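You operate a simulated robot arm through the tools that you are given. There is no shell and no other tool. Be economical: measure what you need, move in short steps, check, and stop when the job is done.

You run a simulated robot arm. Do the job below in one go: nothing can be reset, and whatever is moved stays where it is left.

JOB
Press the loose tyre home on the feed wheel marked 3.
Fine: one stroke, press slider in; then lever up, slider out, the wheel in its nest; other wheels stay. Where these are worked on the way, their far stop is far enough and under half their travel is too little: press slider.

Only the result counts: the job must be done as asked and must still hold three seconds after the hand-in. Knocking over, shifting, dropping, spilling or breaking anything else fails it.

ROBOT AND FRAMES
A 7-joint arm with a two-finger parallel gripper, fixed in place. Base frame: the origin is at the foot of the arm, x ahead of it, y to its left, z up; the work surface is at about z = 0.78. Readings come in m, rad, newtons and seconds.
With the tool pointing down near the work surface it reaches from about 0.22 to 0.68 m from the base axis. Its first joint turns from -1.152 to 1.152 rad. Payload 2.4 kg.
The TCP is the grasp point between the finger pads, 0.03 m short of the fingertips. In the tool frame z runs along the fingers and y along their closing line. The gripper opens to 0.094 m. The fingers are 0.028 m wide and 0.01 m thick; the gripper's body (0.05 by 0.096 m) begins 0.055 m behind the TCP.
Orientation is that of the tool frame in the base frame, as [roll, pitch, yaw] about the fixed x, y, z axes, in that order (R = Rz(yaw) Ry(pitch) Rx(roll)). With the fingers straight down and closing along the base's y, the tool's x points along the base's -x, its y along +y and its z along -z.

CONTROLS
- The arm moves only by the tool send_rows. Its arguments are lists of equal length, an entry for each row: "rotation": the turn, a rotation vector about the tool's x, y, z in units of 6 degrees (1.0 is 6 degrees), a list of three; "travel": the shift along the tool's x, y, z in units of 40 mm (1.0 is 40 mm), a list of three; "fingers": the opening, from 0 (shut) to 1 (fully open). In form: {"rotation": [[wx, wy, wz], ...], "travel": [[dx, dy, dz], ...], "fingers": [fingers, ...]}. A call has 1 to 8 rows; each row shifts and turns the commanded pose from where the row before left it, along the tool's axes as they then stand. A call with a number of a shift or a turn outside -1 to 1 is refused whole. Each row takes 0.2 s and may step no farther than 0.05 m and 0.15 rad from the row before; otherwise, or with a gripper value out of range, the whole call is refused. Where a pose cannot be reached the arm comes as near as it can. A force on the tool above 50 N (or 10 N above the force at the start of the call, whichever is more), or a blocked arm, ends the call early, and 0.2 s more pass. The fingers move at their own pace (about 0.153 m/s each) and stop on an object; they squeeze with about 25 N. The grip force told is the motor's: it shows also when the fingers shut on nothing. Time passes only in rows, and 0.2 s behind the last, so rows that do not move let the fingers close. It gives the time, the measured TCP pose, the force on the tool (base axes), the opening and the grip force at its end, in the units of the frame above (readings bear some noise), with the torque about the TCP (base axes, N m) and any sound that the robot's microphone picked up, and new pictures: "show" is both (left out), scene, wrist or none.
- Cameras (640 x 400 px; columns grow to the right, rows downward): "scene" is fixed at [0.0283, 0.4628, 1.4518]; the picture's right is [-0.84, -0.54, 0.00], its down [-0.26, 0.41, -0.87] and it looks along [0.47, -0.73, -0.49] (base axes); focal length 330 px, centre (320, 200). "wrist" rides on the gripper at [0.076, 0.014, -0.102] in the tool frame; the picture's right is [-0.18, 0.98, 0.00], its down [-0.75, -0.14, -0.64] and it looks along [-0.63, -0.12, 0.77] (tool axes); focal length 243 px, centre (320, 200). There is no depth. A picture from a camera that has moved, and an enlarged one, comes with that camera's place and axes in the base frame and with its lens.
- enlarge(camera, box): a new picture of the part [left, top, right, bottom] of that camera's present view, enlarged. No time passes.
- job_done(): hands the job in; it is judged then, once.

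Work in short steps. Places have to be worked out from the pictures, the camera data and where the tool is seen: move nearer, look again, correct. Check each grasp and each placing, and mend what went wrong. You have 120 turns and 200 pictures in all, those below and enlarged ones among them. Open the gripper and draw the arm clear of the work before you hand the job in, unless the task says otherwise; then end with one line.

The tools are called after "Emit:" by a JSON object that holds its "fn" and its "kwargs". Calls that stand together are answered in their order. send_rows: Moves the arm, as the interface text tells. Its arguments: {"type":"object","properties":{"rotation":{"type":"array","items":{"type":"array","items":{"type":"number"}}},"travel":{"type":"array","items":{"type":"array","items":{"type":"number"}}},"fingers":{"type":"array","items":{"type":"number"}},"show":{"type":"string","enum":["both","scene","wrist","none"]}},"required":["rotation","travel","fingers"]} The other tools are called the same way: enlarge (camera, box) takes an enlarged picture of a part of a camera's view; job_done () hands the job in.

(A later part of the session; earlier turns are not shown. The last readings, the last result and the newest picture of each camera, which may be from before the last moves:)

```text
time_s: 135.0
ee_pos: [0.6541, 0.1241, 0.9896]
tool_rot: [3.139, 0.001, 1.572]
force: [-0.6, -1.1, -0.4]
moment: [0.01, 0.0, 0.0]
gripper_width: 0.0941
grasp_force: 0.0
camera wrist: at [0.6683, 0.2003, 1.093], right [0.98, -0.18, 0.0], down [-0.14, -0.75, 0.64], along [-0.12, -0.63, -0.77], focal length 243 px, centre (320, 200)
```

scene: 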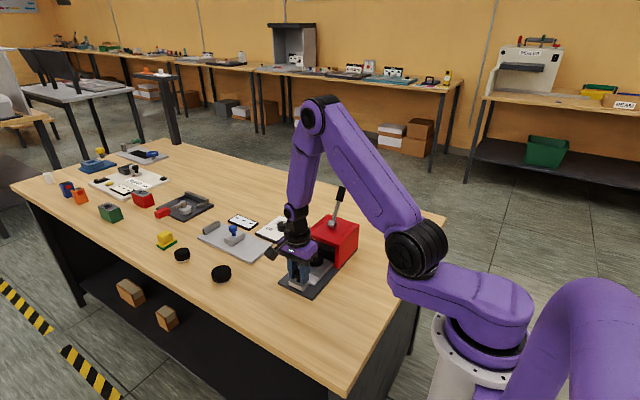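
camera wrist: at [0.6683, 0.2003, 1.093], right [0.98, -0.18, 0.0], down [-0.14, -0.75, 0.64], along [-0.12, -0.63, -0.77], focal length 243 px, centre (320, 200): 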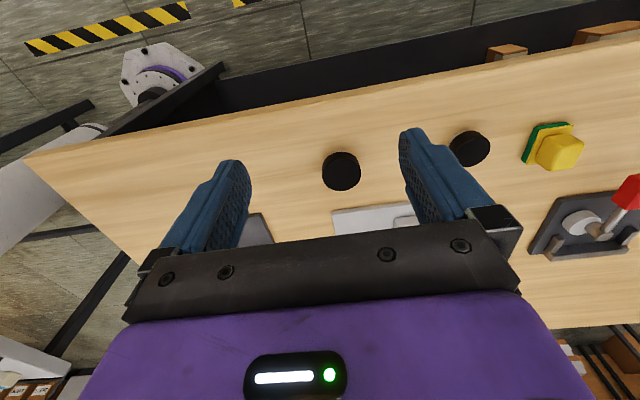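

Emit:
{"fn": "send_rows", "kwargs": {"rotation": [[0, -1, 0], [0, -1, 0], [0, -1, 0], [0, 0, 0]], "travel": [[0, 0, 0.8], [0, 0, 0.6], [0, 0, 0], [0, 0, 0]], "fingers": [0.6, 0.6, 0.6, 0.6], "show": "wrist"}}

Emit:
{"fn": "enlarge", "kwargs": {"camera": "wrist", "box": [400, 110, 520, 220]}}

```text
time_s: 136.0
ee_pos: [0.6525, 0.1211, 0.9336]
tool_rot: [3.139, 0.317, 1.572]
force: [0.3, 0.5, -0.5]
moment: [0.01, 0.05, 0.03]
gripper_width: 0.0562
grasp_force: 0.1
camera wrist: at [0.6683, 0.2258, 1.0091], right [0.98, -0.17, 0.06], down [-0.14, -0.52, 0.84], along [-0.12, -0.84, -0.53], focal length 243 px, centre (320, 200)
```

wrist: 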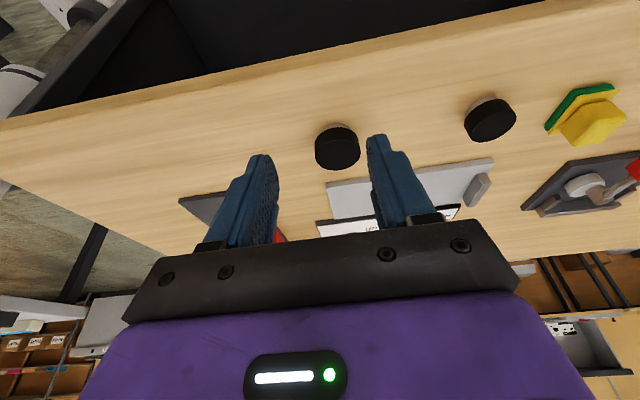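

```text
3.64 times, centred on (460, 165) of wrist
camera zoom: at [0.6683, 0.2258, 1.0091], right [0.98, -0.17, 0.06], down [-0.14, -0.52, 0.84], along [-0.12, -0.84, -0.53], focal length 882 px, centre (-189, 327)
```

zoom: 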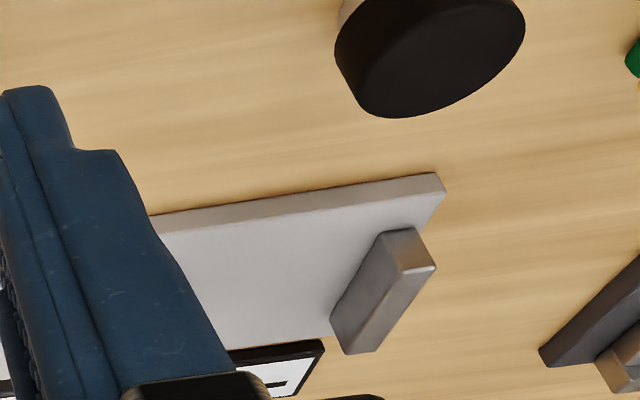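

Emit:
{"fn": "enlarge", "kwargs": {"camera": "wrist", "box": [455, 80, 525, 150]}}

Emit:
{"fn": "enlarge", "kwargs": {"camera": "wrist", "box": [300, 110, 370, 180]}}

```text
5.71 times, centred on (490, 115) of wrist
camera zoom: at [0.6683, 0.2258, 1.0091], right [0.98, -0.17, 0.06], down [-0.14, -0.52, 0.84], along [-0.12, -0.84, -0.53], focal length 1386 px, centre (-651, 686)
```

zoom: 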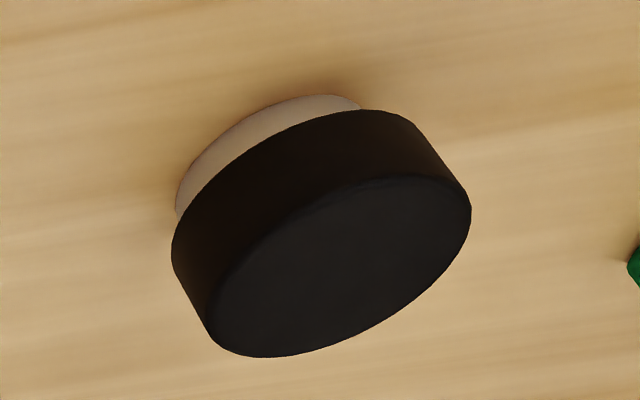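

```text
5.71 times, centred on (335, 145) of wrist
camera zoom: at [0.6683, 0.2258, 1.0091], right [0.98, -0.17, 0.06], down [-0.14, -0.52, 0.84], along [-0.12, -0.84, -0.53], focal length 1386 px, centre (234, 514)
```

zoom: 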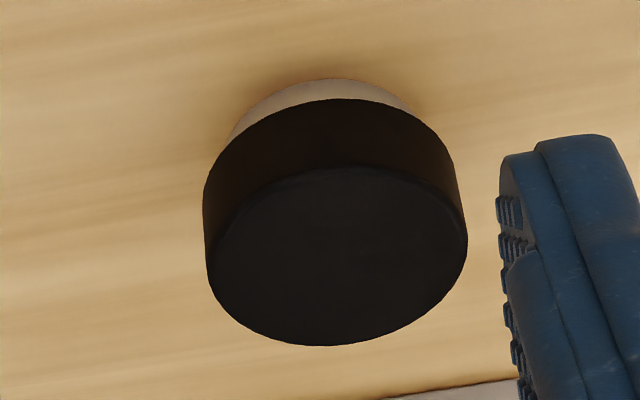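

Let me magnify the tyre tops strongly for low-contrast marks.

Emit:
{"fn": "enlarge", "kwargs": {"camera": "wrist", "box": [322, 138, 358, 174]}}

Emit:
{"fn": "enlarge", "kwargs": {"camera": "wrist", "box": [475, 105, 515, 145]}}

```text
11.11 times, centred on (340, 156) of wrist
camera zoom: at [0.6683, 0.2258, 1.0091], right [0.98, -0.17, 0.06], down [-0.14, -0.52, 0.84], along [-0.12, -0.84, -0.53], focal length 2696 px, centre (98, 689)
```

zoom: 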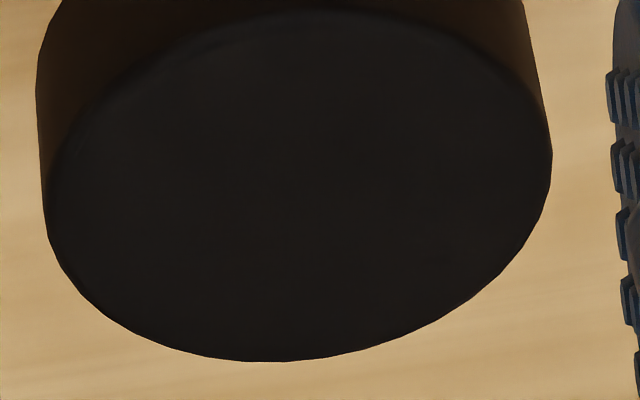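

```text
10.00 times, centred on (495, 125) of wrist
camera zoom: at [0.6683, 0.2258, 1.0091], right [0.98, -0.17, 0.06], down [-0.14, -0.52, 0.84], along [-0.12, -0.84, -0.53], focal length 2426 px, centre (-1430, 950)
```

zoom: 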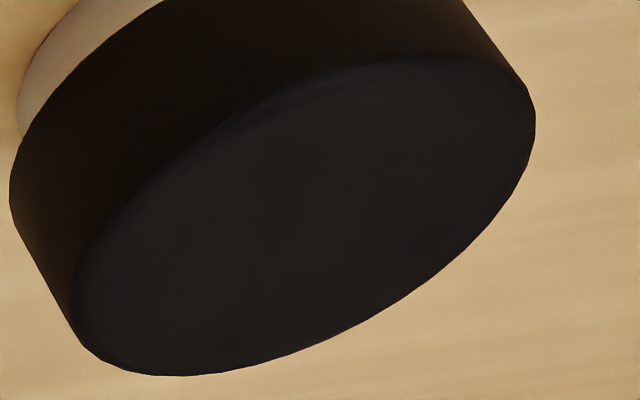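

B and C were inspected completely and carry no mark, so by elimination wheel A should be the marked one. It's reachable only with the fingers tilted outward, so I'll set yaw 160° and tilt ≈48°.

Emit:
{"fn": "send_rows", "kwargs": {"rotation": [[0, 1, 0], [0, 1, 0], [0, 1, 0], [0, 0, -1], [0, 0, -1], [0, 0, -1], [0, 0, -1], [0, 0, -1]], "travel": [[0, 0, 0], [0, 0, 0], [0, 0, 0], [0, 0, 0], [0, 0, 0], [0, 0, 0], [0, 0, 0], [0, 0, 0]], "fingers": [1, 1, 1, 1, 1, 1, 1, 1], "show": "none"}}

Emit:
{"fn": "send_rows", "kwargs": {"rotation": [[0, 0, -1], [0, 0, -1], [0, 0, -1], [0, 0, -1], [0, 0, -1], [0, 0, -1], [0, 0, -0.67], [0, 0, 0]], "travel": [[0, 0, 0], [0, 0, 0], [0, 0, 0], [0, 0, 0], [0, 0, 0], [0, 0, 0], [0, 0, 0], [0, 0, 0]], "fingers": [1, 1, 1, 1, 1, 1, 1, 1], "show": "none"}}

Emit:
{"fn": "send_rows", "kwargs": {"rotation": [[0, -1, 0], [0, -1, 0], [0, -1, 0], [0, -1, 0], [0, -1, 0], [0, -1, 0], [0, -1, 0], [0, -1, 0]], "travel": [[0, 0, 0], [0, 0, 0], [0, 0, 0], [0, 0, 0], [0, 0, 0], [0, 0, 0], [0, 0, 0], [0, 0, 0]], "fingers": [1, 1, 1, 1, 1, 1, 1, 1], "show": "wrist"}}

```text
time_s: 137.8
ee_pos: [0.6537, 0.122, 0.9347]
tool_rot: [3.14, 0.004, 2.096]
force: [0.6, -1.1, -0.2]
moment: [0.03, 0.02, -0.01]
gripper_width: 0.0939
grasp_force: 0.0
```

```text
time_s: 139.6
ee_pos: [0.6551, 0.1206, 0.9347]
tool_rot: [-3.141, 0.004, 2.795]
force: [-0.2, 0.0, -0.5]
moment: [0.02, 0.02, -0.01]
gripper_width: 0.094
grasp_force: 0.0
```

```text
time_s: 141.4
ee_pos: [0.654, 0.1212, 0.9349]
tool_rot: [3.14, 0.84, 2.796]
force: [-1.1, 0.3, -0.8]
moment: [0.01, 0.0, 0.0]
gripper_width: 0.094
grasp_force: 0.1
camera wrist: at [0.5394, 0.1777, 0.9472], right [0.45, 0.88, 0.14], down [-0.03, -0.14, 0.99], along [0.89, -0.45, -0.04], focal length 243 px, centre (320, 200)
```

wrist: 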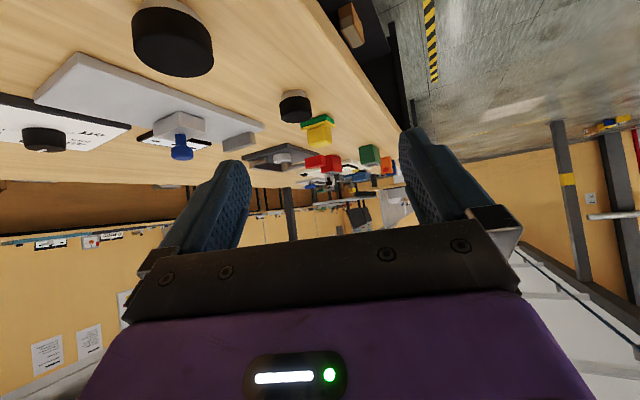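

Emit:
{"fn": "send_rows", "kwargs": {"rotation": [[0, 0, 0], [0, 0, 0], [0, 0, 0], [0, 0, 0], [0, 0, 0], [0, 0, 0]], "travel": [[-0.51, -0.21, 0.83], [-0.51, -0.21, 0.83], [-0.51, -0.21, 0.83], [-0.51, -0.21, 0.83], [-0.51, -0.21, 0.83], [0, 0, 0]], "fingers": [1, 1, 1, 1, 1, 1], "show": "both"}}

```text
time_s: 142.8
ee_pos: [0.8193, 0.0152, 0.9004]
tool_rot: [-3.14, 0.84, 2.795]
force: [0.3, -0.7, 0.3]
moment: [-0.01, -0.02, 0.03]
gripper_width: 0.0942
grasp_force: 0.1
camera wrist: at [0.7052, 0.0716, 0.9119], right [0.45, 0.88, 0.14], down [-0.02, -0.14, 0.99], along [0.89, -0.45, -0.04], focal length 243 px, centre (320, 200)
```

scene: 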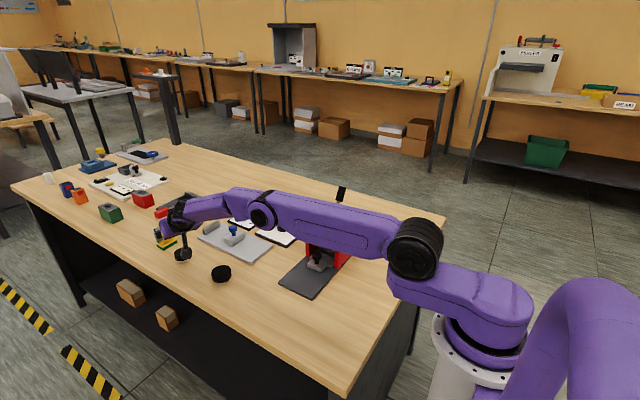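
wrist: 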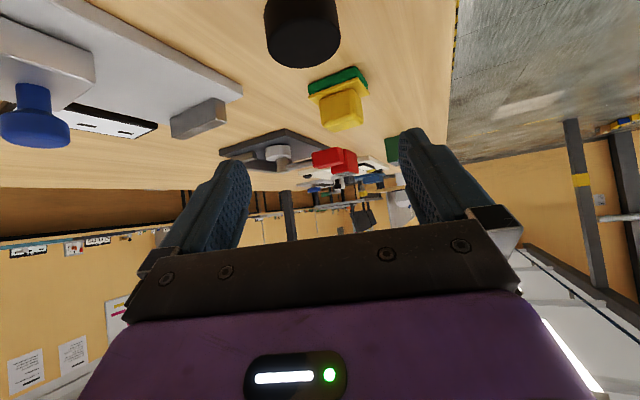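

Reached easily. Descend straight down around A.

Emit:
{"fn": "send_rows", "kwargs": {"rotation": [[0, 0, 0], [0, 0, 0], [0, 0, 0]], "travel": [[0.54, 0.02, 0.485], [0.54, 0, 0.485], [0, 0, 0]], "fingers": [1, 1, 1], "show": "wrist"}}

Emit:
{"fn": "enlarge", "kwargs": {"camera": "scene", "box": [140, 190, 240, 280]}}

```text
time_s: 143.6
ee_pos: [0.8128, 0.0202, 0.8402]
tool_rot: [-3.14, 0.841, 2.795]
force: [0.2, -0.1, -0.4]
moment: [0.0, -0.01, 0.0]
gripper_width: 0.0941
grasp_force: 0.0
out of reach, approached as far as the arm can: row 2
camera wrist: at [0.697, 0.0765, 0.8534], right [0.45, 0.88, 0.14], down [-0.03, -0.14, 0.99], along [0.89, -0.45, -0.04], focal length 243 px, centre (320, 200)
```

wrist: 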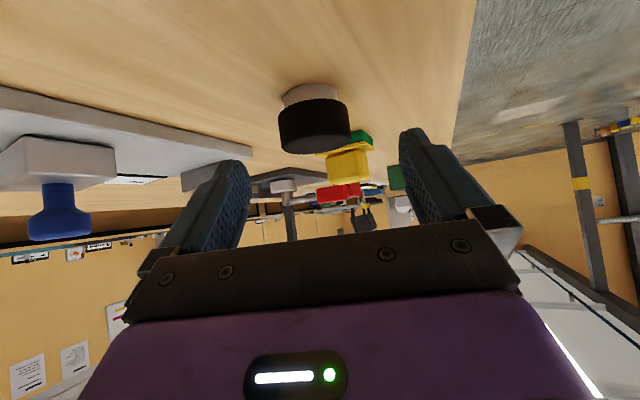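

```text
4.44 times, centred on (190, 235) of scene
camera zoom: at [0.0283, 0.4628, 1.4518], right [-0.84, -0.54, 0.0], down [-0.26, 0.41, -0.87], along [0.47, -0.73, -0.49], focal length 1466 px, centre (898, 44)
```

zoom: 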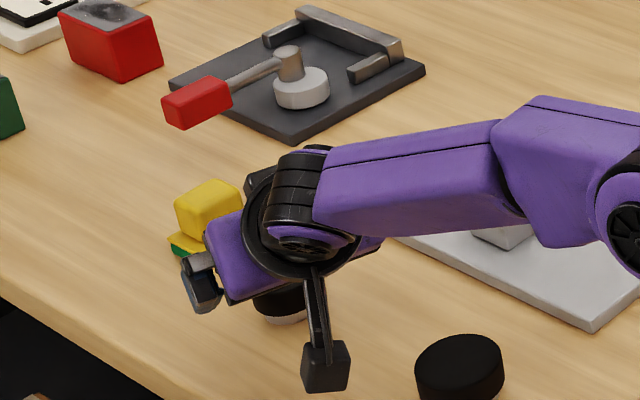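

At the limit of this tilt; add 6° of tilt and go the last 27 mm down.

Emit:
{"fn": "send_rows", "kwargs": {"rotation": [[0, -1, 0], [0, 0, 0], [0, 0, 0], [0, 0, 0]], "travel": [[0, 0, 0], [0.22, -0.02, 0.25], [0.22, -0.02, 0.25], [0, 0, 0]], "fingers": [1, 1, 1, 1], "show": "wrist"}}

```text
time_s: 144.6
ee_pos: [0.8123, 0.0179, 0.8219]
tool_rot: [-3.14, 0.945, 2.795]
force: [-0.9, 0.4, 0.7]
moment: [-0.02, -0.01, 0.0]
gripper_width: 0.094
grasp_force: 0.0
out of reach, approached as far as the arm can: row 3
camera wrist: at [0.6977, 0.0744, 0.8209], right [0.44, 0.89, 0.15], down [-0.12, -0.1, 0.99], along [0.89, -0.45, 0.06], focal length 243 px, centre (320, 200)
```

wrist: 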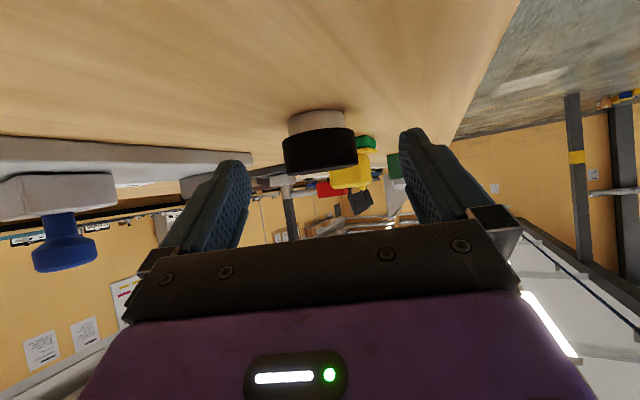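

Emit:
{"fn": "enlarge", "kwargs": {"camera": "wrist", "box": [0, 260, 150, 380]}}

Emit:
{"fn": "send_rows", "kwargs": {"rotation": [[0, 0, 0], [0, 0, 0], [0, 0, 0], [0, 0, 0]], "travel": [[0, 0, 0], [0, 0, 0], [0, 0, 0], [0, 0, 0]], "fingers": [0.7, 0.4, 0, 0], "show": "wrist"}}

```text
3.33 times, centred on (75, 320) of wrist
camera zoom: at [0.6977, 0.0744, 0.8209], right [0.44, 0.89, 0.15], down [-0.12, -0.1, 0.99], along [0.89, -0.45, 0.06], focal length 809 px, centre (1137, -200)
```

zoom: 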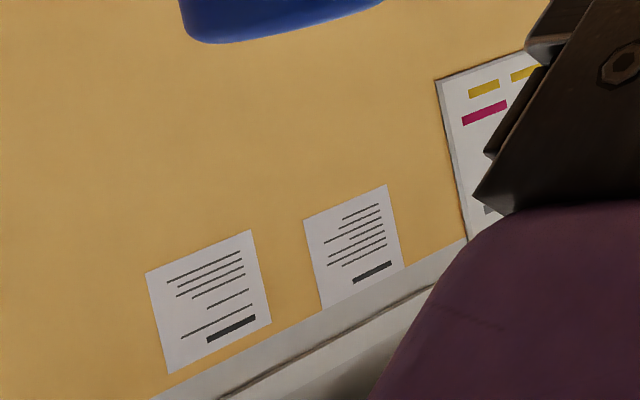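

```text
time_s: 145.6
ee_pos: [0.8125, 0.0176, 0.8225]
tool_rot: [-3.14, 0.947, 2.793]
force: [0.0, 0.6, 1.2]
moment: [-0.04, 0.04, -0.01]
gripper_width: 0.0442
grasp_force: 25.2
camera wrist: at [0.6978, 0.0745, 0.8212], right [0.44, 0.89, 0.15], down [-0.12, -0.1, 0.99], along [0.89, -0.45, 0.06], focal length 243 px, centre (320, 200)
```

wrist: 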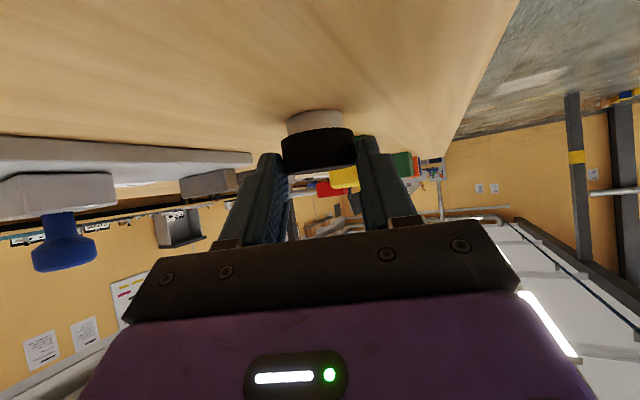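

Gripped: 44 mm wide, so A is the 45 mm wheel. Lift it straight up.

Emit:
{"fn": "send_rows", "kwargs": {"rotation": [[0, 0, 0], [0, 0, 0], [0, 0, 0], [0, 0, 0], [0, 0, 0], [0, 0, 0], [0, 0, 0]], "travel": [[-0.3, 0, -0.22], [-0.5, 0, -0.36], [-0.8, 0, -0.58], [-0.8, 0, -0.58], [-0.8, 0, -0.58], [-0.8, 0, -0.58], [0, 0, 0]], "fingers": [0, 0, 0, 0, 0, 0, 0], "show": "scene"}}

Emit:
{"fn": "enlarge", "kwargs": {"camera": "scene", "box": [140, 170, 240, 260]}}

```text
time_s: 147.2
ee_pos: [0.8129, 0.0192, 1.0207]
tool_rot: [-3.14, 0.944, 2.794]
force: [-0.1, 0.1, -2.3]
moment: [0.02, 0.03, -0.03]
gripper_width: 0.0441
grasp_force: 25.4
```

scene: 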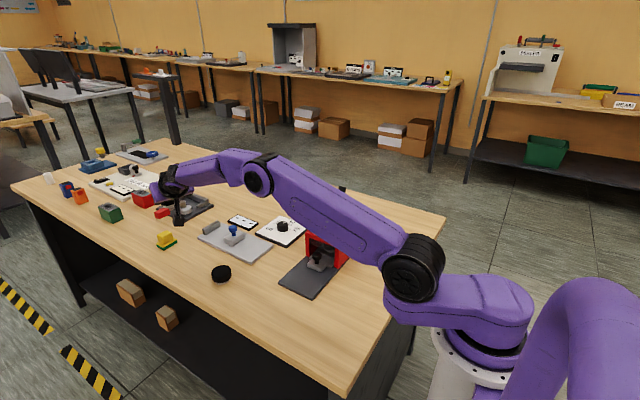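

```text
4.44 times, centred on (190, 215) of scene
camera zoom: at [0.0283, 0.4628, 1.4518], right [-0.84, -0.54, 0.0], down [-0.26, 0.41, -0.87], along [0.47, -0.73, -0.49], focal length 1466 px, centre (898, 133)
```

zoom: 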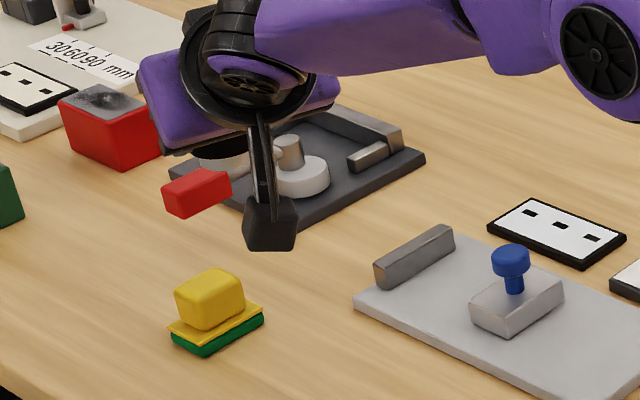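

A is up intact. Bring it inwards and roll the tool back so its underside faces the scene camera.

Emit:
{"fn": "send_rows", "kwargs": {"rotation": [[0, 0, 0], [0, 0, 0], [0, 0, 0], [0, 0, 0], [0, 0, 0], [0, 0, 0], [0, 0, 0], [0, 0, 0]], "travel": [[-0.2, 0, -0.9], [0.3, -0.3, -0.9], [0.5, -0.3, -0.8], [0.5, -0.3, -0.8], [0.5, -0.3, -0.8], [0.5, -0.3, -0.8], [0.5, -0.3, -0.8], [0.5, -0.3, -0.8]], "fingers": [0, 0, 0, 0, 0, 0, 0, 0], "show": "none"}}

Emit:
{"fn": "send_rows", "kwargs": {"rotation": [[0, 1, 0], [0, 1, 0], [0, 1, 0], [0, 1, 0], [0, 1, 0], [0, 1, 0], [0, 1, 0], [0, 1, 0]], "travel": [[0, 0, 0], [0, 0, 0], [0, 0, 0], [0, 0, 0], [0, 0, 0], [0, 0, 0], [0, 0, 0], [0, 0, 0]], "fingers": [0, 0, 0, 0, 0, 0, 0, 0], "show": "none"}}

Emit:
{"fn": "send_rows", "kwargs": {"rotation": [[0, 1, 0], [0, 0, 1], [0, 0, 1], [0, 0, 1], [0, 0, 1], [0, 1, 0], [0, 1, 0], [0, 1, 0]], "travel": [[0, 0, 0], [0, 0, 0], [0, 0, 0], [0, 0, 0], [0, 0, 0], [0, 0, 0], [0, 0, 0], [0, 0, 0]], "fingers": [0, 0, 0, 0, 0, 0, 0, 0], "show": "scene"}}

```text
time_s: 149.0
ee_pos: [0.5135, 0.0377, 1.0745]
tool_rot: [-3.14, 0.946, 2.796]
force: [-0.1, -0.1, -0.5]
moment: [0.03, 0.08, 0.0]
gripper_width: 0.044
grasp_force: 25.1
```

```text
time_s: 150.8
ee_pos: [0.5138, 0.0375, 1.0735]
tool_rot: [-3.141, 0.105, 2.795]
force: [-1.0, 0.0, -1.9]
moment: [0.02, -0.01, 0.05]
gripper_width: 0.0441
grasp_force: 25.0
```

```text
time_s: 152.6
ee_pos: [0.5142, 0.0379, 1.0743]
tool_rot: [3.139, -0.312, 2.375]
force: [0.6, 0.3, -1.2]
moment: [-0.01, -0.02, -0.01]
gripper_width: 0.0435
grasp_force: 25.0
```

scene: 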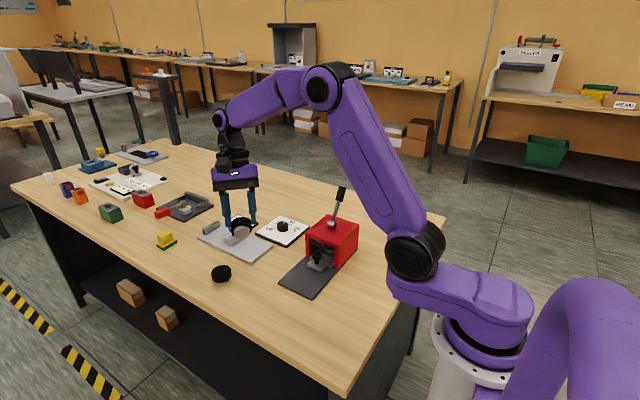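

Emit:
{"fn": "enlarge", "kwargs": {"camera": "scene", "box": [218, 205, 262, 245]}}

```text
10.00 times, centred on (240, 225) of scene
camera zoom: at [0.0283, 0.4628, 1.4518], right [-0.84, -0.54, 0.0], down [-0.26, 0.41, -0.87], along [0.47, -0.73, -0.49], focal length 3297 px, centre (1120, -50)
```

zoom: 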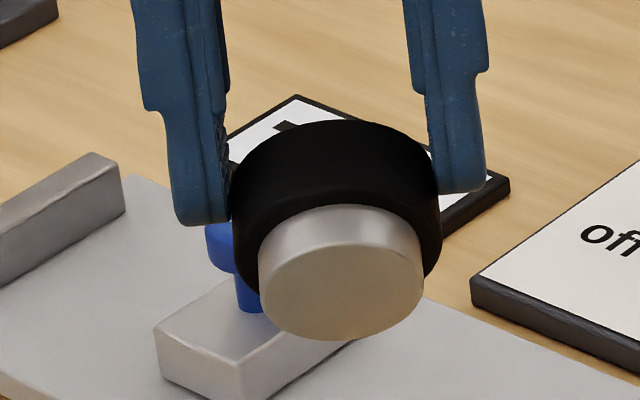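

A's underside is blank too; the only surface unseen is its original +x side. I'll turn A about the vertical so that side faces the scene camera.

Emit:
{"fn": "send_rows", "kwargs": {"rotation": [[0, -1, 0], [0, -1, 0], [0, -1, 0], [0, 0, -1], [0, 0, -1], [0, 0, -1], [0, 0, -1], [0, 0, -1]], "travel": [[0, 0, 0], [0, 0, 0], [0, 0, 0], [0, 0, 0], [0, 0, 0], [0, 0, 0], [0, 0, 0], [0, 0, 0]], "fingers": [0, 0, 0, 0, 0, 0, 0, 0], "show": "none"}}

Emit:
{"fn": "send_rows", "kwargs": {"rotation": [[0, 0, -1], [0, 0, -1], [0, 0, -1], [0, 0, -1], [0, 0, -1], [0, 0, -1], [0, 0, -1], [0, 0, -1]], "travel": [[0, 0, 0], [0, 0, 0], [0, 0, 0], [0, 0, 0], [0, 0, 0], [0, 0, 0], [0, 0, 0], [0, 0, 0]], "fingers": [0, 0, 0, 0, 0, 0, 0, 0], "show": "none"}}

Emit:
{"fn": "send_rows", "kwargs": {"rotation": [[0, 0, -1], [0, 0, -1], [0, 0, -1], [0, 0, -1], [0, 0, -1], [0, 0, -1], [0, 0, -1], [0, -1, 0]], "travel": [[0, 0, 0], [0, 0, 0], [0, 0, 0], [0, 0, 0], [0, 0, 0], [0, 0, 0], [0, 0, 0], [0, 0, 0]], "fingers": [0, 0, 0, 0, 0, 0, 0, 0], "show": "none"}}

Emit:
{"fn": "send_rows", "kwargs": {"rotation": [[0, -1, 0], [0, -1, 0], [0, -1, 0], [0, -1, 0], [0, -1, 0], [0, -1, 0], [0, -1, 0], [0, -1, 0]], "travel": [[0, 0, 0], [0, 0, 0], [0, 0, 0], [0, 0, 0], [0, 0, 0], [0, 0, 0], [0, 0, 0], [0, 0, 0]], "fingers": [0, 0, 0, 0, 0, 0, 0, 0], "show": "scene"}}

```text
time_s: 154.4
ee_pos: [0.5136, 0.0371, 1.074]
tool_rot: [-3.138, 0.003, 2.901]
force: [0.0, 0.1, -2.2]
moment: [-0.02, -0.04, -0.04]
gripper_width: 0.0437
grasp_force: 24.9
```

```text
time_s: 156.2
ee_pos: [0.5139, 0.0364, 1.0739]
tool_rot: [-3.138, 0.002, -2.546]
force: [-0.1, 0.2, -1.3]
moment: [0.03, -0.02, 0.02]
gripper_width: 0.0434
grasp_force: 24.8
```

```text
time_s: 158.0
ee_pos: [0.5139, 0.0383, 1.074]
tool_rot: [-3.14, 0.105, -1.813]
force: [0.4, 0.2, -1.8]
moment: [0.0, 0.02, 0.0]
gripper_width: 0.0433
grasp_force: 25.4
```

```text
time_s: 159.8
ee_pos: [0.5146, 0.0364, 1.0744]
tool_rot: [-3.133, 0.944, -1.808]
force: [-0.6, -0.7, -1.8]
moment: [0.02, 0.0, -0.04]
gripper_width: 0.0434
grasp_force: 25.0
```

scene: 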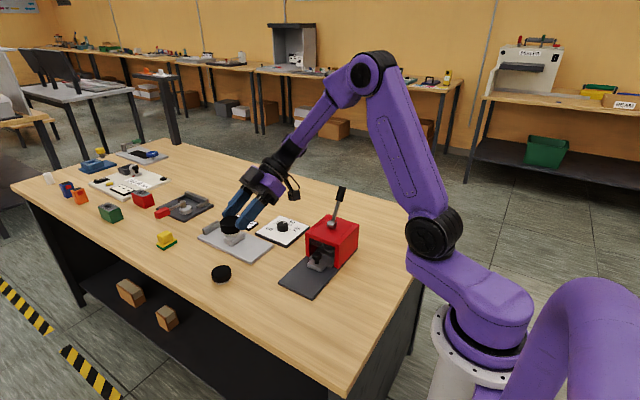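

Emit:
{"fn": "enlarge", "kwargs": {"camera": "scene", "box": [212, 205, 256, 245]}}

```text
10.00 times, centred on (234, 225) of scene
camera zoom: at [0.0283, 0.4628, 1.4518], right [-0.84, -0.54, 0.0], down [-0.26, 0.41, -0.87], along [0.47, -0.73, -0.49], focal length 3297 px, centre (1180, -50)
```

zoom: 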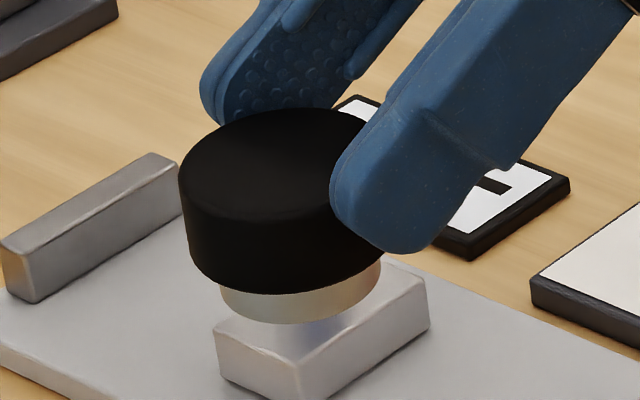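

A shows no mark anywhere either, so no wheel carries a legible mark; the grip is near the fingertips, so I return A to its place now, turning about the vertical with the wheel kept flat.

Emit:
{"fn": "send_rows", "kwargs": {"rotation": [[0.809, 0, 0.588], [0.809, 0, 0.588], [0.809, 0, 0.588], [0.809, 0, 0.588], [0.809, 0, 0.588], [0.809, 0, 0.588], [0.809, 0, 0.588], [0.809, 0, 0.588]], "travel": [[0, 0, 0], [0, 0, 0], [0, 0, 0], [0, 0, 0], [0, 0, 0], [0, 0, 0], [0, 0, 0], [0, 0, 0]], "fingers": [0, 0, 0, 0, 0, 0, 0, 0], "show": "none"}}

Emit:
{"fn": "send_rows", "kwargs": {"rotation": [[0.809, 0, 0.588], [0.809, 0, 0.588], [0.809, 0, 0.588], [0.809, 0, 0.588], [0.809, 0, 0.588], [0.809, 0, 0.588], [0.809, 0, 0.588], [0.809, 0, 0.588]], "travel": [[0, 0, 0], [0, 0, 0], [0, 0, 0], [0, 0, 0], [0, 0, 0], [0, 0, 0], [0, 0, 0], [0, 0, 0]], "fingers": [0, 0, 0, 0, 0, 0, 0, 0], "show": "none"}}

```text
time_s: 161.6
ee_pos: [0.5145, 0.0371, 1.074]
tool_rot: [-3.139, 0.942, -2.65]
force: [0.0, -0.3, -2.0]
moment: [0.02, 0.03, 0.01]
gripper_width: 0.0432
grasp_force: 25.0
```

```text
time_s: 163.4
ee_pos: [0.5082, 0.012, 1.0744]
tool_rot: [3.125, 0.941, 2.95]
force: [-0.5, 0.3, -2.0]
moment: [0.01, 0.05, 0.02]
gripper_width: 0.0429
grasp_force: 25.2
out of reach, approached as far as the arm can: row 6, 7, 8
```

Emit:
{"fn": "send_rows", "kwargs": {"rotation": [[0, 0, 0], [0, 0, 0], [0, 0, 0], [0, 0, 0], [0, 0, 0], [0, 0, 0], [0, 0, 0], [0, 0, 0]], "travel": [[-0.7, 0.2, 0.6], [-0.6, 0.2, 0.8], [-0.4, 0.2, 0.9], [-0.2, 0.2, 0.95], [-0.1, 0.2, 0.95], [0, 0.2, 0.95], [0, 0.2, 0.95], [0.2, 0.2, 0.9]], "fingers": [0, 0, 0, 0, 0, 0, 0, 0], "show": "none"}}

Emit:
{"fn": "send_rows", "kwargs": {"rotation": [[0.809, 0, 0.588], [0.4, 0, 0.29], [0, 0, 0]], "travel": [[0, 0, 0], [0, 0, 0], [0, 0, 0]], "fingers": [0, 0, 0], "show": "wrist"}}

Emit:
{"fn": "enlarge", "kwargs": {"camera": "scene", "box": [130, 180, 250, 280]}}

```text
time_s: 165.2
ee_pos: [0.7826, 0.0282, 0.9682]
tool_rot: [3.127, 0.94, 2.95]
force: [0.2, 1.6, -1.0]
moment: [-0.02, 0.03, 0.0]
gripper_width: 0.043
grasp_force: 24.9
```

```text
time_s: 166.0
ee_pos: [0.7829, 0.0285, 0.9677]
tool_rot: [3.125, 0.936, 2.794]
force: [0.0, -0.2, -1.9]
moment: [0.03, 0.0, 0.01]
gripper_width: 0.0427
grasp_force: 25.4
camera wrist: at [0.6676, 0.0847, 0.9678], right [0.42, 0.89, 0.16], down [-0.12, -0.12, 0.99], along [0.9, -0.44, 0.05], focal length 243 px, centre (320, 200)
```

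wrist: 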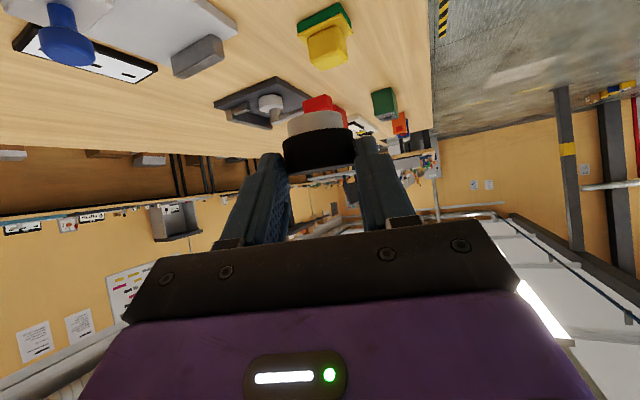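

```text
4.00 times, centred on (190, 230) of scene
camera zoom: at [0.0283, 0.4628, 1.4518], right [-0.84, -0.54, 0.0], down [-0.26, 0.41, -0.87], along [0.47, -0.73, -0.49], focal length 1319 px, centre (840, 80)
```

zoom: 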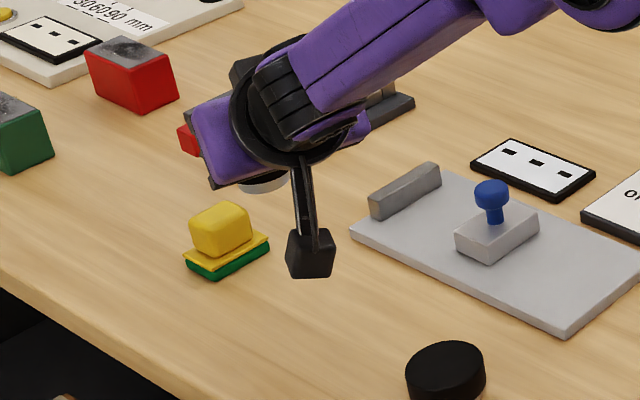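

Wheel still flat in the fingers. Lower to just above its spot.

Emit:
{"fn": "send_rows", "kwargs": {"rotation": [[0, 0, 0], [0, 0, 0], [0, 0, 0], [0, 0, 0], [0, 0, 0]], "travel": [[0.56, 0, 0.6], [0.56, 0, 0.6], [0.56, 0, 0.6], [0.56, 0, 0.6], [0, 0, 0]], "fingers": [0, 0, 0, 0, 0], "show": "none"}}

```text
time_s: 167.2
ee_pos: [0.8053, 0.0219, 0.838]
tool_rot: [3.13, 0.939, 2.796]
force: [-0.8, -0.1, -1.0]
moment: [0.0, 0.02, 0.01]
gripper_width: 0.0426
grasp_force: 25.0
```

Emit:
{"fn": "send_rows", "kwargs": {"rotation": [[0, 0, 0], [0, 0, 0], [0, 0, 0], [0, 0, 0]], "travel": [[0.1, -0.02, 0.12], [0.07, 0, 0.08], [0.05, 0, 0.055], [0, 0, 0]], "fingers": [0, 0, 0, 0], "show": "wrist"}}

```text
time_s: 168.2
ee_pos: [0.8099, 0.0206, 0.8254]
tool_rot: [3.127, 0.938, 2.796]
force: [0.0, -0.2, -1.5]
moment: [0.02, 0.02, 0.0]
gripper_width: 0.043
grasp_force: 24.9
camera wrist: at [0.6938, 0.0761, 0.8259], right [0.42, 0.89, 0.16], down [-0.12, -0.12, 0.99], along [0.9, -0.44, 0.05], focal length 243 px, centre (320, 200)
```

wrist: 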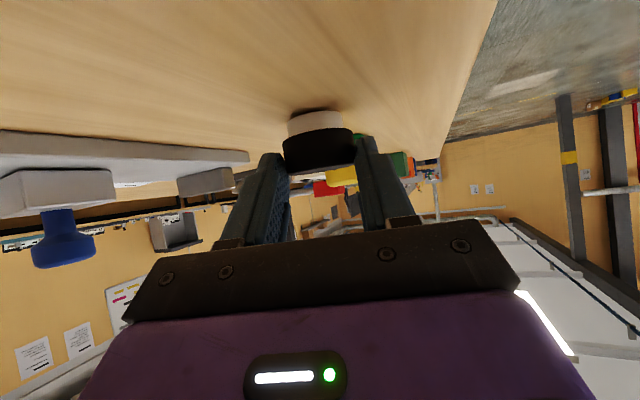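

Emit:
{"fn": "send_rows", "kwargs": {"rotation": [[0, 0, 0], [0, 0, 0], [0, 0, 0], [0, 0, 0], [0, 0, 0]], "travel": [[0.035, -0.04, 0.02], [0.02, 0, 0.015], [0, 0, 0], [0, 0, 0], [0, 0, 0]], "fingers": [0, 0, 0, 0.7, 1], "show": "none"}}

Emit:
{"fn": "send_rows", "kwargs": {"rotation": [[0, 0, 0], [0, 0, 0], [0, 0, 0], [0, 0, 0], [0, 1, 0], [0, 1, 0], [0, 1, 0], [0, 1, 0]], "travel": [[-0.7, 0, -0.6], [-0.8, 0, -0.6], [-0.8, 0, -0.6], [-0.5, 0, -0.85], [0, 0, -0.8], [0, 0, -0.8], [0, 0, -0.8], [0, 0, -0.8]], "fingers": [1, 1, 1, 1, 1, 1, 1, 1], "show": "scene"}}

```text
time_s: 169.4
ee_pos: [0.8087, 0.02, 0.8239]
tool_rot: [3.126, 0.938, 2.797]
force: [-0.5, 0.8, 0.4]
moment: [0.01, -0.03, 0.03]
gripper_width: 0.0943
grasp_force: 0.1
```

```text
time_s: 171.2
ee_pos: [0.7043, 0.0525, 1.0665]
tool_rot: [3.131, 0.517, 2.805]
force: [0.2, -0.1, -0.3]
moment: [-0.01, 0.01, -0.01]
gripper_width: 0.094
grasp_force: 0.1
```

scene: 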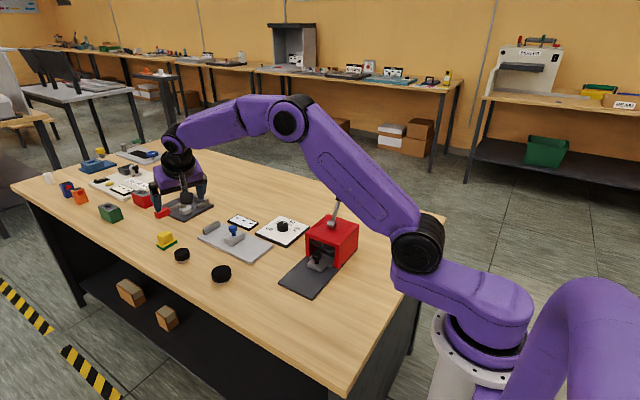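

A is back exactly. With no mark legible anywhere, I go on with C: it's nested, slider fully in, dial on its size. Now to the lever: hub ≈ (0.454, -0.266, 0.90), handle tip ≈ (0.457, -0.328, 0.99), leaning to -y.

Emit:
{"fn": "send_rows", "kwargs": {"rotation": [[0, 1, 0], [0, 1, 0], [0, 1, 0], [0, 1, 0], [0, 0.93, 0], [0, 0, 1], [0, 0, 1], [0, 0, 1]], "travel": [[0, 0, 0], [0, 0, 0], [0, 0, 0], [0, 0, 0], [0, 0, 0], [0, 0, -0.5], [0, 0, -0.5], [0, 0, -0.5]], "fingers": [1, 1, 1, 1, 1, 1, 1, 1], "show": "none"}}

Emit:
{"fn": "send_rows", "kwargs": {"rotation": [[0, 0, 1], [0, 0, 1], [0, 0, 1], [0, 0, 1], [0, 0, 1], [0, 0, 1], [0, 0, 1], [0, 0, 1]], "travel": [[0, 0, 0], [0, 0, 0], [0, 0, 0], [0, 0, 0], [0, 0, 0], [0, 0, 0], [0, 0, 0], [0, 0, 0]], "fingers": [1, 1, 1, 1, 1, 1, 1, 1], "show": "none"}}

Emit:
{"fn": "send_rows", "kwargs": {"rotation": [[0, 0, 0.8], [0, 0, 0], [0, 0, 0], [0, 0, 0], [0, 0, 0], [0, 0, 0], [0, 0, 0], [0, 0, 0]], "travel": [[0, 0, 0], [-0.9, -0.65, 0], [-0.9, -0.65, 0], [-0.9, -0.65, 0], [-0.9, -0.65, 0], [-0.9, -0.65, 0], [-0.9, -0.65, 0], [-0.9, -0.65, 0]], "fingers": [0.6, 0.6, 0.6, 0.6, 0.6, 0.6, 0.6, 0.6], "show": "both"}}

```text
time_s: 173.0
ee_pos: [0.6711, 0.0628, 1.1188]
tool_rot: [2.988, 0.414, 2.457]
force: [-0.3, -0.5, 0.0]
moment: [0.0, 0.01, -0.01]
gripper_width: 0.0943
grasp_force: 0.0
out of reach, approached as far as the arm can: row 1, 2, 3, 4, 5
```

```text
time_s: 174.8
ee_pos: [0.6719, 0.0639, 1.1192]
tool_rot: [2.732, 0.164, 1.617]
force: [-0.2, 0.2, 0.0]
moment: [0.01, 0.02, 0.01]
gripper_width: 0.0941
grasp_force: 0.1
```

```text
time_s: 176.6
ee_pos: [0.4884, -0.1678, 1.0627]
tool_rot: [2.714, 0.151, 1.536]
force: [0.5, -0.2, -0.1]
moment: [0.05, -0.02, 0.02]
gripper_width: 0.0567
grasp_force: 0.1
out of reach, approached as far as the arm can: row 5, 7, 8
camera wrist: at [0.4631, -0.0772, 1.1503], right [0.89, -0.15, 0.43], down [-0.42, -0.65, 0.63], along [0.18, -0.74, -0.64], focal length 243 px, centre (320, 200)
```

scene: 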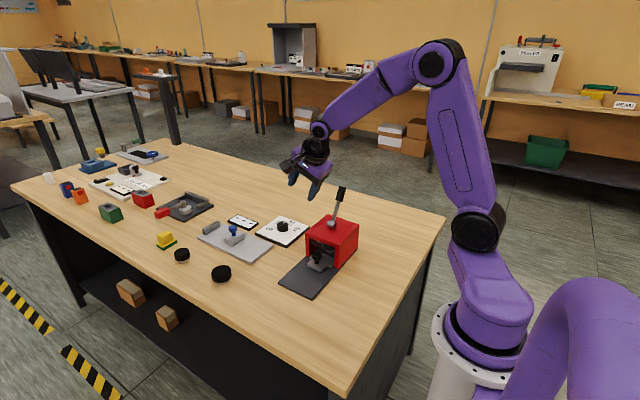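
wrist: 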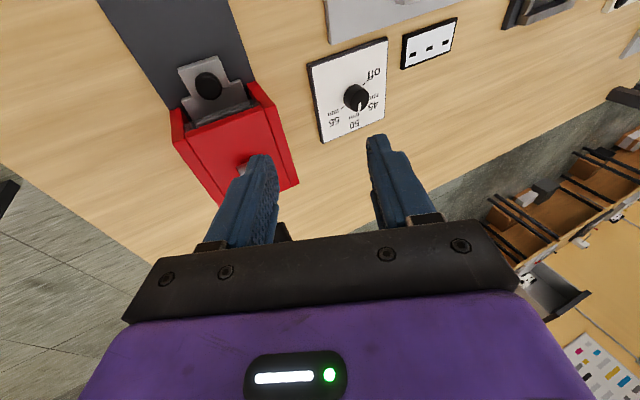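

Orientation is off due to a reach clip; correct it, then look.

Emit:
{"fn": "send_rows", "kwargs": {"rotation": [[1, 0, 0], [1, 0, 0], [1, 0, 0], [1, 0, 0], [0.08, 0, 0], [0, 1, 0], [0, 0.44, 0], [0, 0, -0.33]], "travel": [[0, 0, 0], [0, 0, 0], [0, 0, 0], [0, 0, 0], [0, 0, 0], [0, 0, 0], [0, 0, -0.7], [0, 0, -0.7]], "fingers": [0.6, 0.6, 0.6, 0.6, 0.6, 0.6, 0.6, 0.6], "show": "none"}}

Emit:
{"fn": "send_rows", "kwargs": {"rotation": [[0, 0, 0], [0, 0, 0], [0, 0, 0], [0, 0, 0], [0, 0, 0]], "travel": [[-0.8, -0.2, 0], [-0.8, -0.2, 0], [-0.8, -0.2, 0], [-0.5, -0.2, 0], [0, 0, 0]], "fingers": [0.6, 0.6, 0.6, 0.6, 0.6], "show": "both"}}

```text
time_s: 178.4
ee_pos: [0.426, -0.1339, 1.0669]
tool_rot: [2.965, 0.19, 1.565]
force: [0.7, 0.2, -0.3]
moment: [0.01, -0.02, 0.01]
gripper_width: 0.0561
grasp_force: 0.1
out of reach, approached as far as the arm can: row 1, 2, 3, 4, 6, 7, 8
```

```text
time_s: 179.6
ee_pos: [0.3792, -0.2126, 1.0169]
tool_rot: [2.977, 0.181, 1.566]
force: [-0.1, 0.0, 0.0]
moment: [0.0, -0.02, 0.04]
gripper_width: 0.0566
grasp_force: 0.2
out of reach, approached as far as the arm can: row 1, 2, 3, 4
camera wrist: at [0.3766, -0.1189, 1.1065], right [0.97, -0.16, 0.19], down [-0.25, -0.63, 0.73], along [0.01, -0.76, -0.65], focal length 243 px, centre (320, 200)
```

scene: 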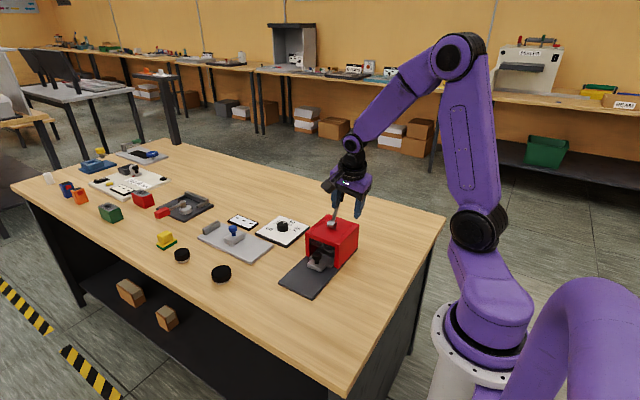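
wrist: 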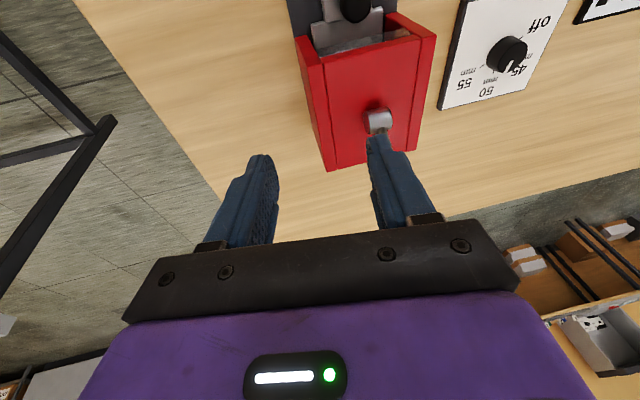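

Yaw 90° is at a joint limit here. I'll rise clear, turn the wrist the other way (to yaw -90°), then correct the residual tilt.

Emit:
{"fn": "send_rows", "kwargs": {"rotation": [[0, 0, 0], [0, 0, 0], [0, 0, 0], [0, 0, -1], [0, 0, -1], [0, 0, -1], [0, 0, -1], [0, 0, -1]], "travel": [[0.3, 0, -0.9], [0.6, 0, -0.7], [0.6, 0, -0.7], [0, 0, 0], [0, 0, 0], [0, 0, 0], [0, 0, 0], [0, 0, 0]], "fingers": [0.6, 0.6, 0.6, 0.6, 0.6, 0.6, 0.6, 0.6], "show": "none"}}

Emit:
{"fn": "send_rows", "kwargs": {"rotation": [[0, 0, -1], [0, 0, -1], [0, 0, -1], [0, 0, -1], [0, 0, -1], [0, 0, -1], [0, 0, -1], [0, 0, -1]], "travel": [[0, 0, 0], [0, 0, 0], [0, 0, 0], [0, 0, 0], [0, 0, 0], [0, 0, 0], [0, 0, 0], [0, 0, 0]], "fingers": [0.6, 0.6, 0.6, 0.6, 0.6, 0.6, 0.6, 0.6], "show": "none"}}

Emit:
{"fn": "send_rows", "kwargs": {"rotation": [[0, 0, -1], [0, 0, -1], [0, 0, -1], [0, 0, -1], [0, 0, -1], [0, 0, -1], [0, 0, -1], [0, 0, -1]], "travel": [[0, 0, 0], [0, 0, 0], [0, 0, 0], [0, 0, 0], [0, 0, 0], [0, 0, 0], [0, 0, 0], [0, 0, 0]], "fingers": [0.6, 0.6, 0.6, 0.6, 0.6, 0.6, 0.6, 0.6], "show": "none"}}

Emit:
{"fn": "send_rows", "kwargs": {"rotation": [[0, 0, -1], [0, 0, -1], [0, 0, -1], [0, 0, -1], [0, 0, -1], [0, 0, -1], [0, 0, -1], [0, 0, -1]], "travel": [[0, 0, 0], [0, 0, 0], [0, 0, 0], [0, 0, 0], [0, 0, 0], [0, 0, 0], [0, 0, 0], [0, 0, 0]], "fingers": [0.6, 0.6, 0.6, 0.6, 0.6, 0.6, 0.6, 0.6], "show": "none"}}

Emit:
{"fn": "enlarge", "kwargs": {"camera": "scene", "box": [250, 170, 380, 290]}}

```text
time_s: 181.4
ee_pos: [0.3539, -0.1131, 1.0475]
tool_rot: [3.076, 0.218, 2.104]
force: [0.2, 0.1, -0.3]
moment: [0.01, -0.01, 0.0]
gripper_width: 0.0563
grasp_force: 0.1
out of reach, approached as far as the arm can: row 1, 2, 3, 4, 5
```

```text
time_s: 183.2
ee_pos: [0.3525, -0.1131, 1.0477]
tool_rot: [-3.023, 0.194, 2.958]
force: [-0.7, 0.0, 0.7]
moment: [0.01, 0.04, -0.02]
gripper_width: 0.0564
grasp_force: 0.0
```

```text
time_s: 185.0
ee_pos: [0.3213, -0.0364, 1.0129]
tool_rot: [-2.918, 0.045, -2.497]
force: [-1.3, 0.7, -0.8]
moment: [-0.02, 0.0, 0.02]
gripper_width: 0.0567
grasp_force: 0.0
out of reach, approached as far as the arm can: row 4, 5, 6, 7, 8
```

```text
time_s: 186.8
ee_pos: [0.2955, -0.0152, 0.9936]
tool_rot: [-2.923, -0.001, -2.293]
force: [0.0, 0.1, 0.5]
moment: [0.01, 0.01, 0.0]
gripper_width: 0.0561
grasp_force: 0.1
out of reach, approached as far as the arm can: row 1, 2, 3, 4, 5, 6, 7, 8
```

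```text
3.33 times, centred on (315, 230) of scene
camera zoom: at [0.0283, 0.4628, 1.4518], right [-0.84, -0.54, 0.0], down [-0.26, 0.41, -0.87], along [0.47, -0.73, -0.49], focal length 1099 px, centre (337, 100)
```

zoom: 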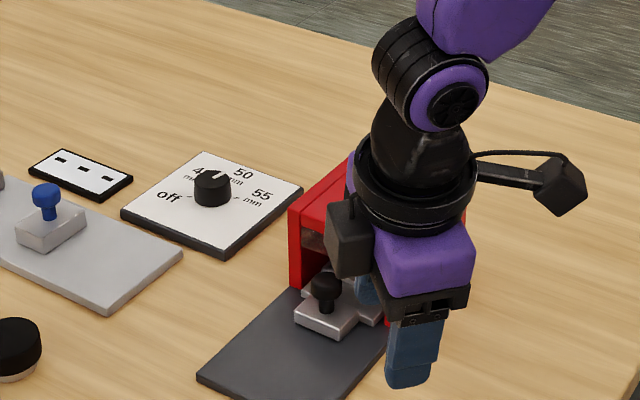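

The arm was folded too near its base. Correct the roll and move outward to a roomier pose first.

Emit:
{"fn": "send_rows", "kwargs": {"rotation": [[-1, 0, 0], [-1, 0, 0], [-0.1, 0, 0], [0, 0, 0], [0, 0, 0], [0, 0, 0], [0, 0, 0], [0, 0, 0]], "travel": [[0, -0.5, -0.2], [-0.1, -0.8, -0.3], [-0.1, -0.8, -0.3], [-0.1, -0.8, -0.3], [-0.1, -0.8, -0.3], [-0.1, -0.8, -0.3], [-0.1, -0.8, -0.3], [-0.1, -0.8, -0.1]], "fingers": [0.6, 0.6, 0.6, 0.6, 0.6, 0.6, 0.6, 0.6], "show": "none"}}

Emit:
{"fn": "send_rows", "kwargs": {"rotation": [[0, 0, -1], [0, 0, -1], [0, 0, -1], [0, 0, -1], [0, 0, -1], [0, 0, -1], [0, 0, -0.8], [0, 0, 0]], "travel": [[0, 0, 0], [0, 0, 0], [0, 0, 0], [0, 0, 0], [0, 0, 0], [0, 0, 0], [0, 0, 0], [0, 0, 0]], "fingers": [0.6, 0.6, 0.6, 0.6, 0.6, 0.6, 0.6, 0.6], "show": "both"}}

```text
time_s: 188.6
ee_pos: [0.2934, -0.0149, 0.9946]
tool_rot: [-2.921, 0.001, -2.292]
force: [-0.5, -0.8, 0.7]
moment: [-0.01, -0.02, 0.0]
gripper_width: 0.0564
grasp_force: 0.0
out of reach, approached as far as the arm can: row 1, 2, 3, 4, 5, 6, 7, 8
```

```text
time_s: 190.4
ee_pos: [0.2947, -0.0145, 0.9934]
tool_rot: [-2.922, 0.0, -2.291]
force: [0.2, -0.5, -0.8]
moment: [-0.01, 0.03, 0.0]
gripper_width: 0.0567
grasp_force: 0.0
out of reach, approached as far as the arm can: row 1, 2, 3, 4, 5, 6, 7
camera wrist: at [0.2173, -0.0484, 1.0912], right [-0.6, 0.77, -0.22], down [0.49, 0.57, 0.66], along [0.63, 0.29, -0.72], focal length 243 px, centre (320, 200)
```

scene: 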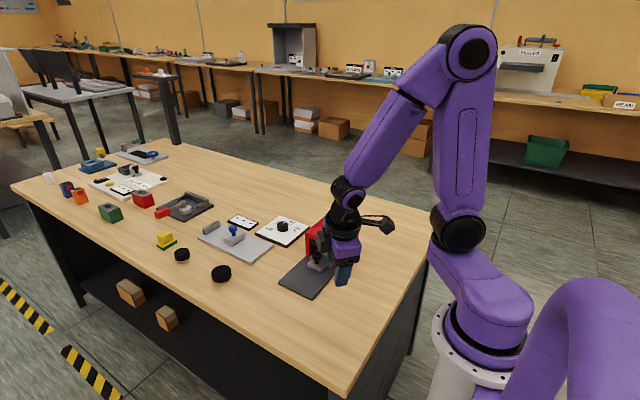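
wrist: 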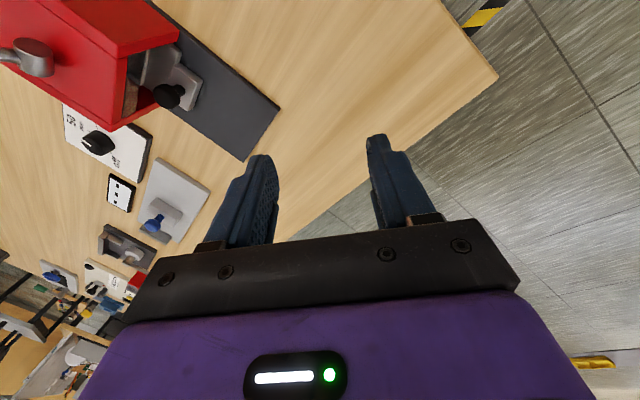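

Stuck at a wrist limit in this direction; unwind the yaw back toward π and then move outward.

Emit:
{"fn": "send_rows", "kwargs": {"rotation": [[0, 0, 1], [0, 0, 1], [0, 0, 1], [0, 0, 1], [0, 0, 1], [0, 0, 1], [0, 0, 1], [0, 0, 1]], "travel": [[0, 0, 0], [0, 0, 0], [0, 0, 0], [0, 0, 0], [-0.7, 0, 0], [-0.7, 0, 0], [-0.7, 0, 0], [-0.7, 0, 0]], "fingers": [0, 0, 0, 0, 0, 0, 0, 0], "show": "none"}}

```text
time_s: 192.2
ee_pos: [0.4004, 0.0137, 1.0073]
tool_rot: [-2.992, 0.163, -3.118]
force: [-0.5, 0.4, 0.3]
moment: [0.0, 0.01, -0.02]
gripper_width: 0.0
grasp_force: 24.6
```

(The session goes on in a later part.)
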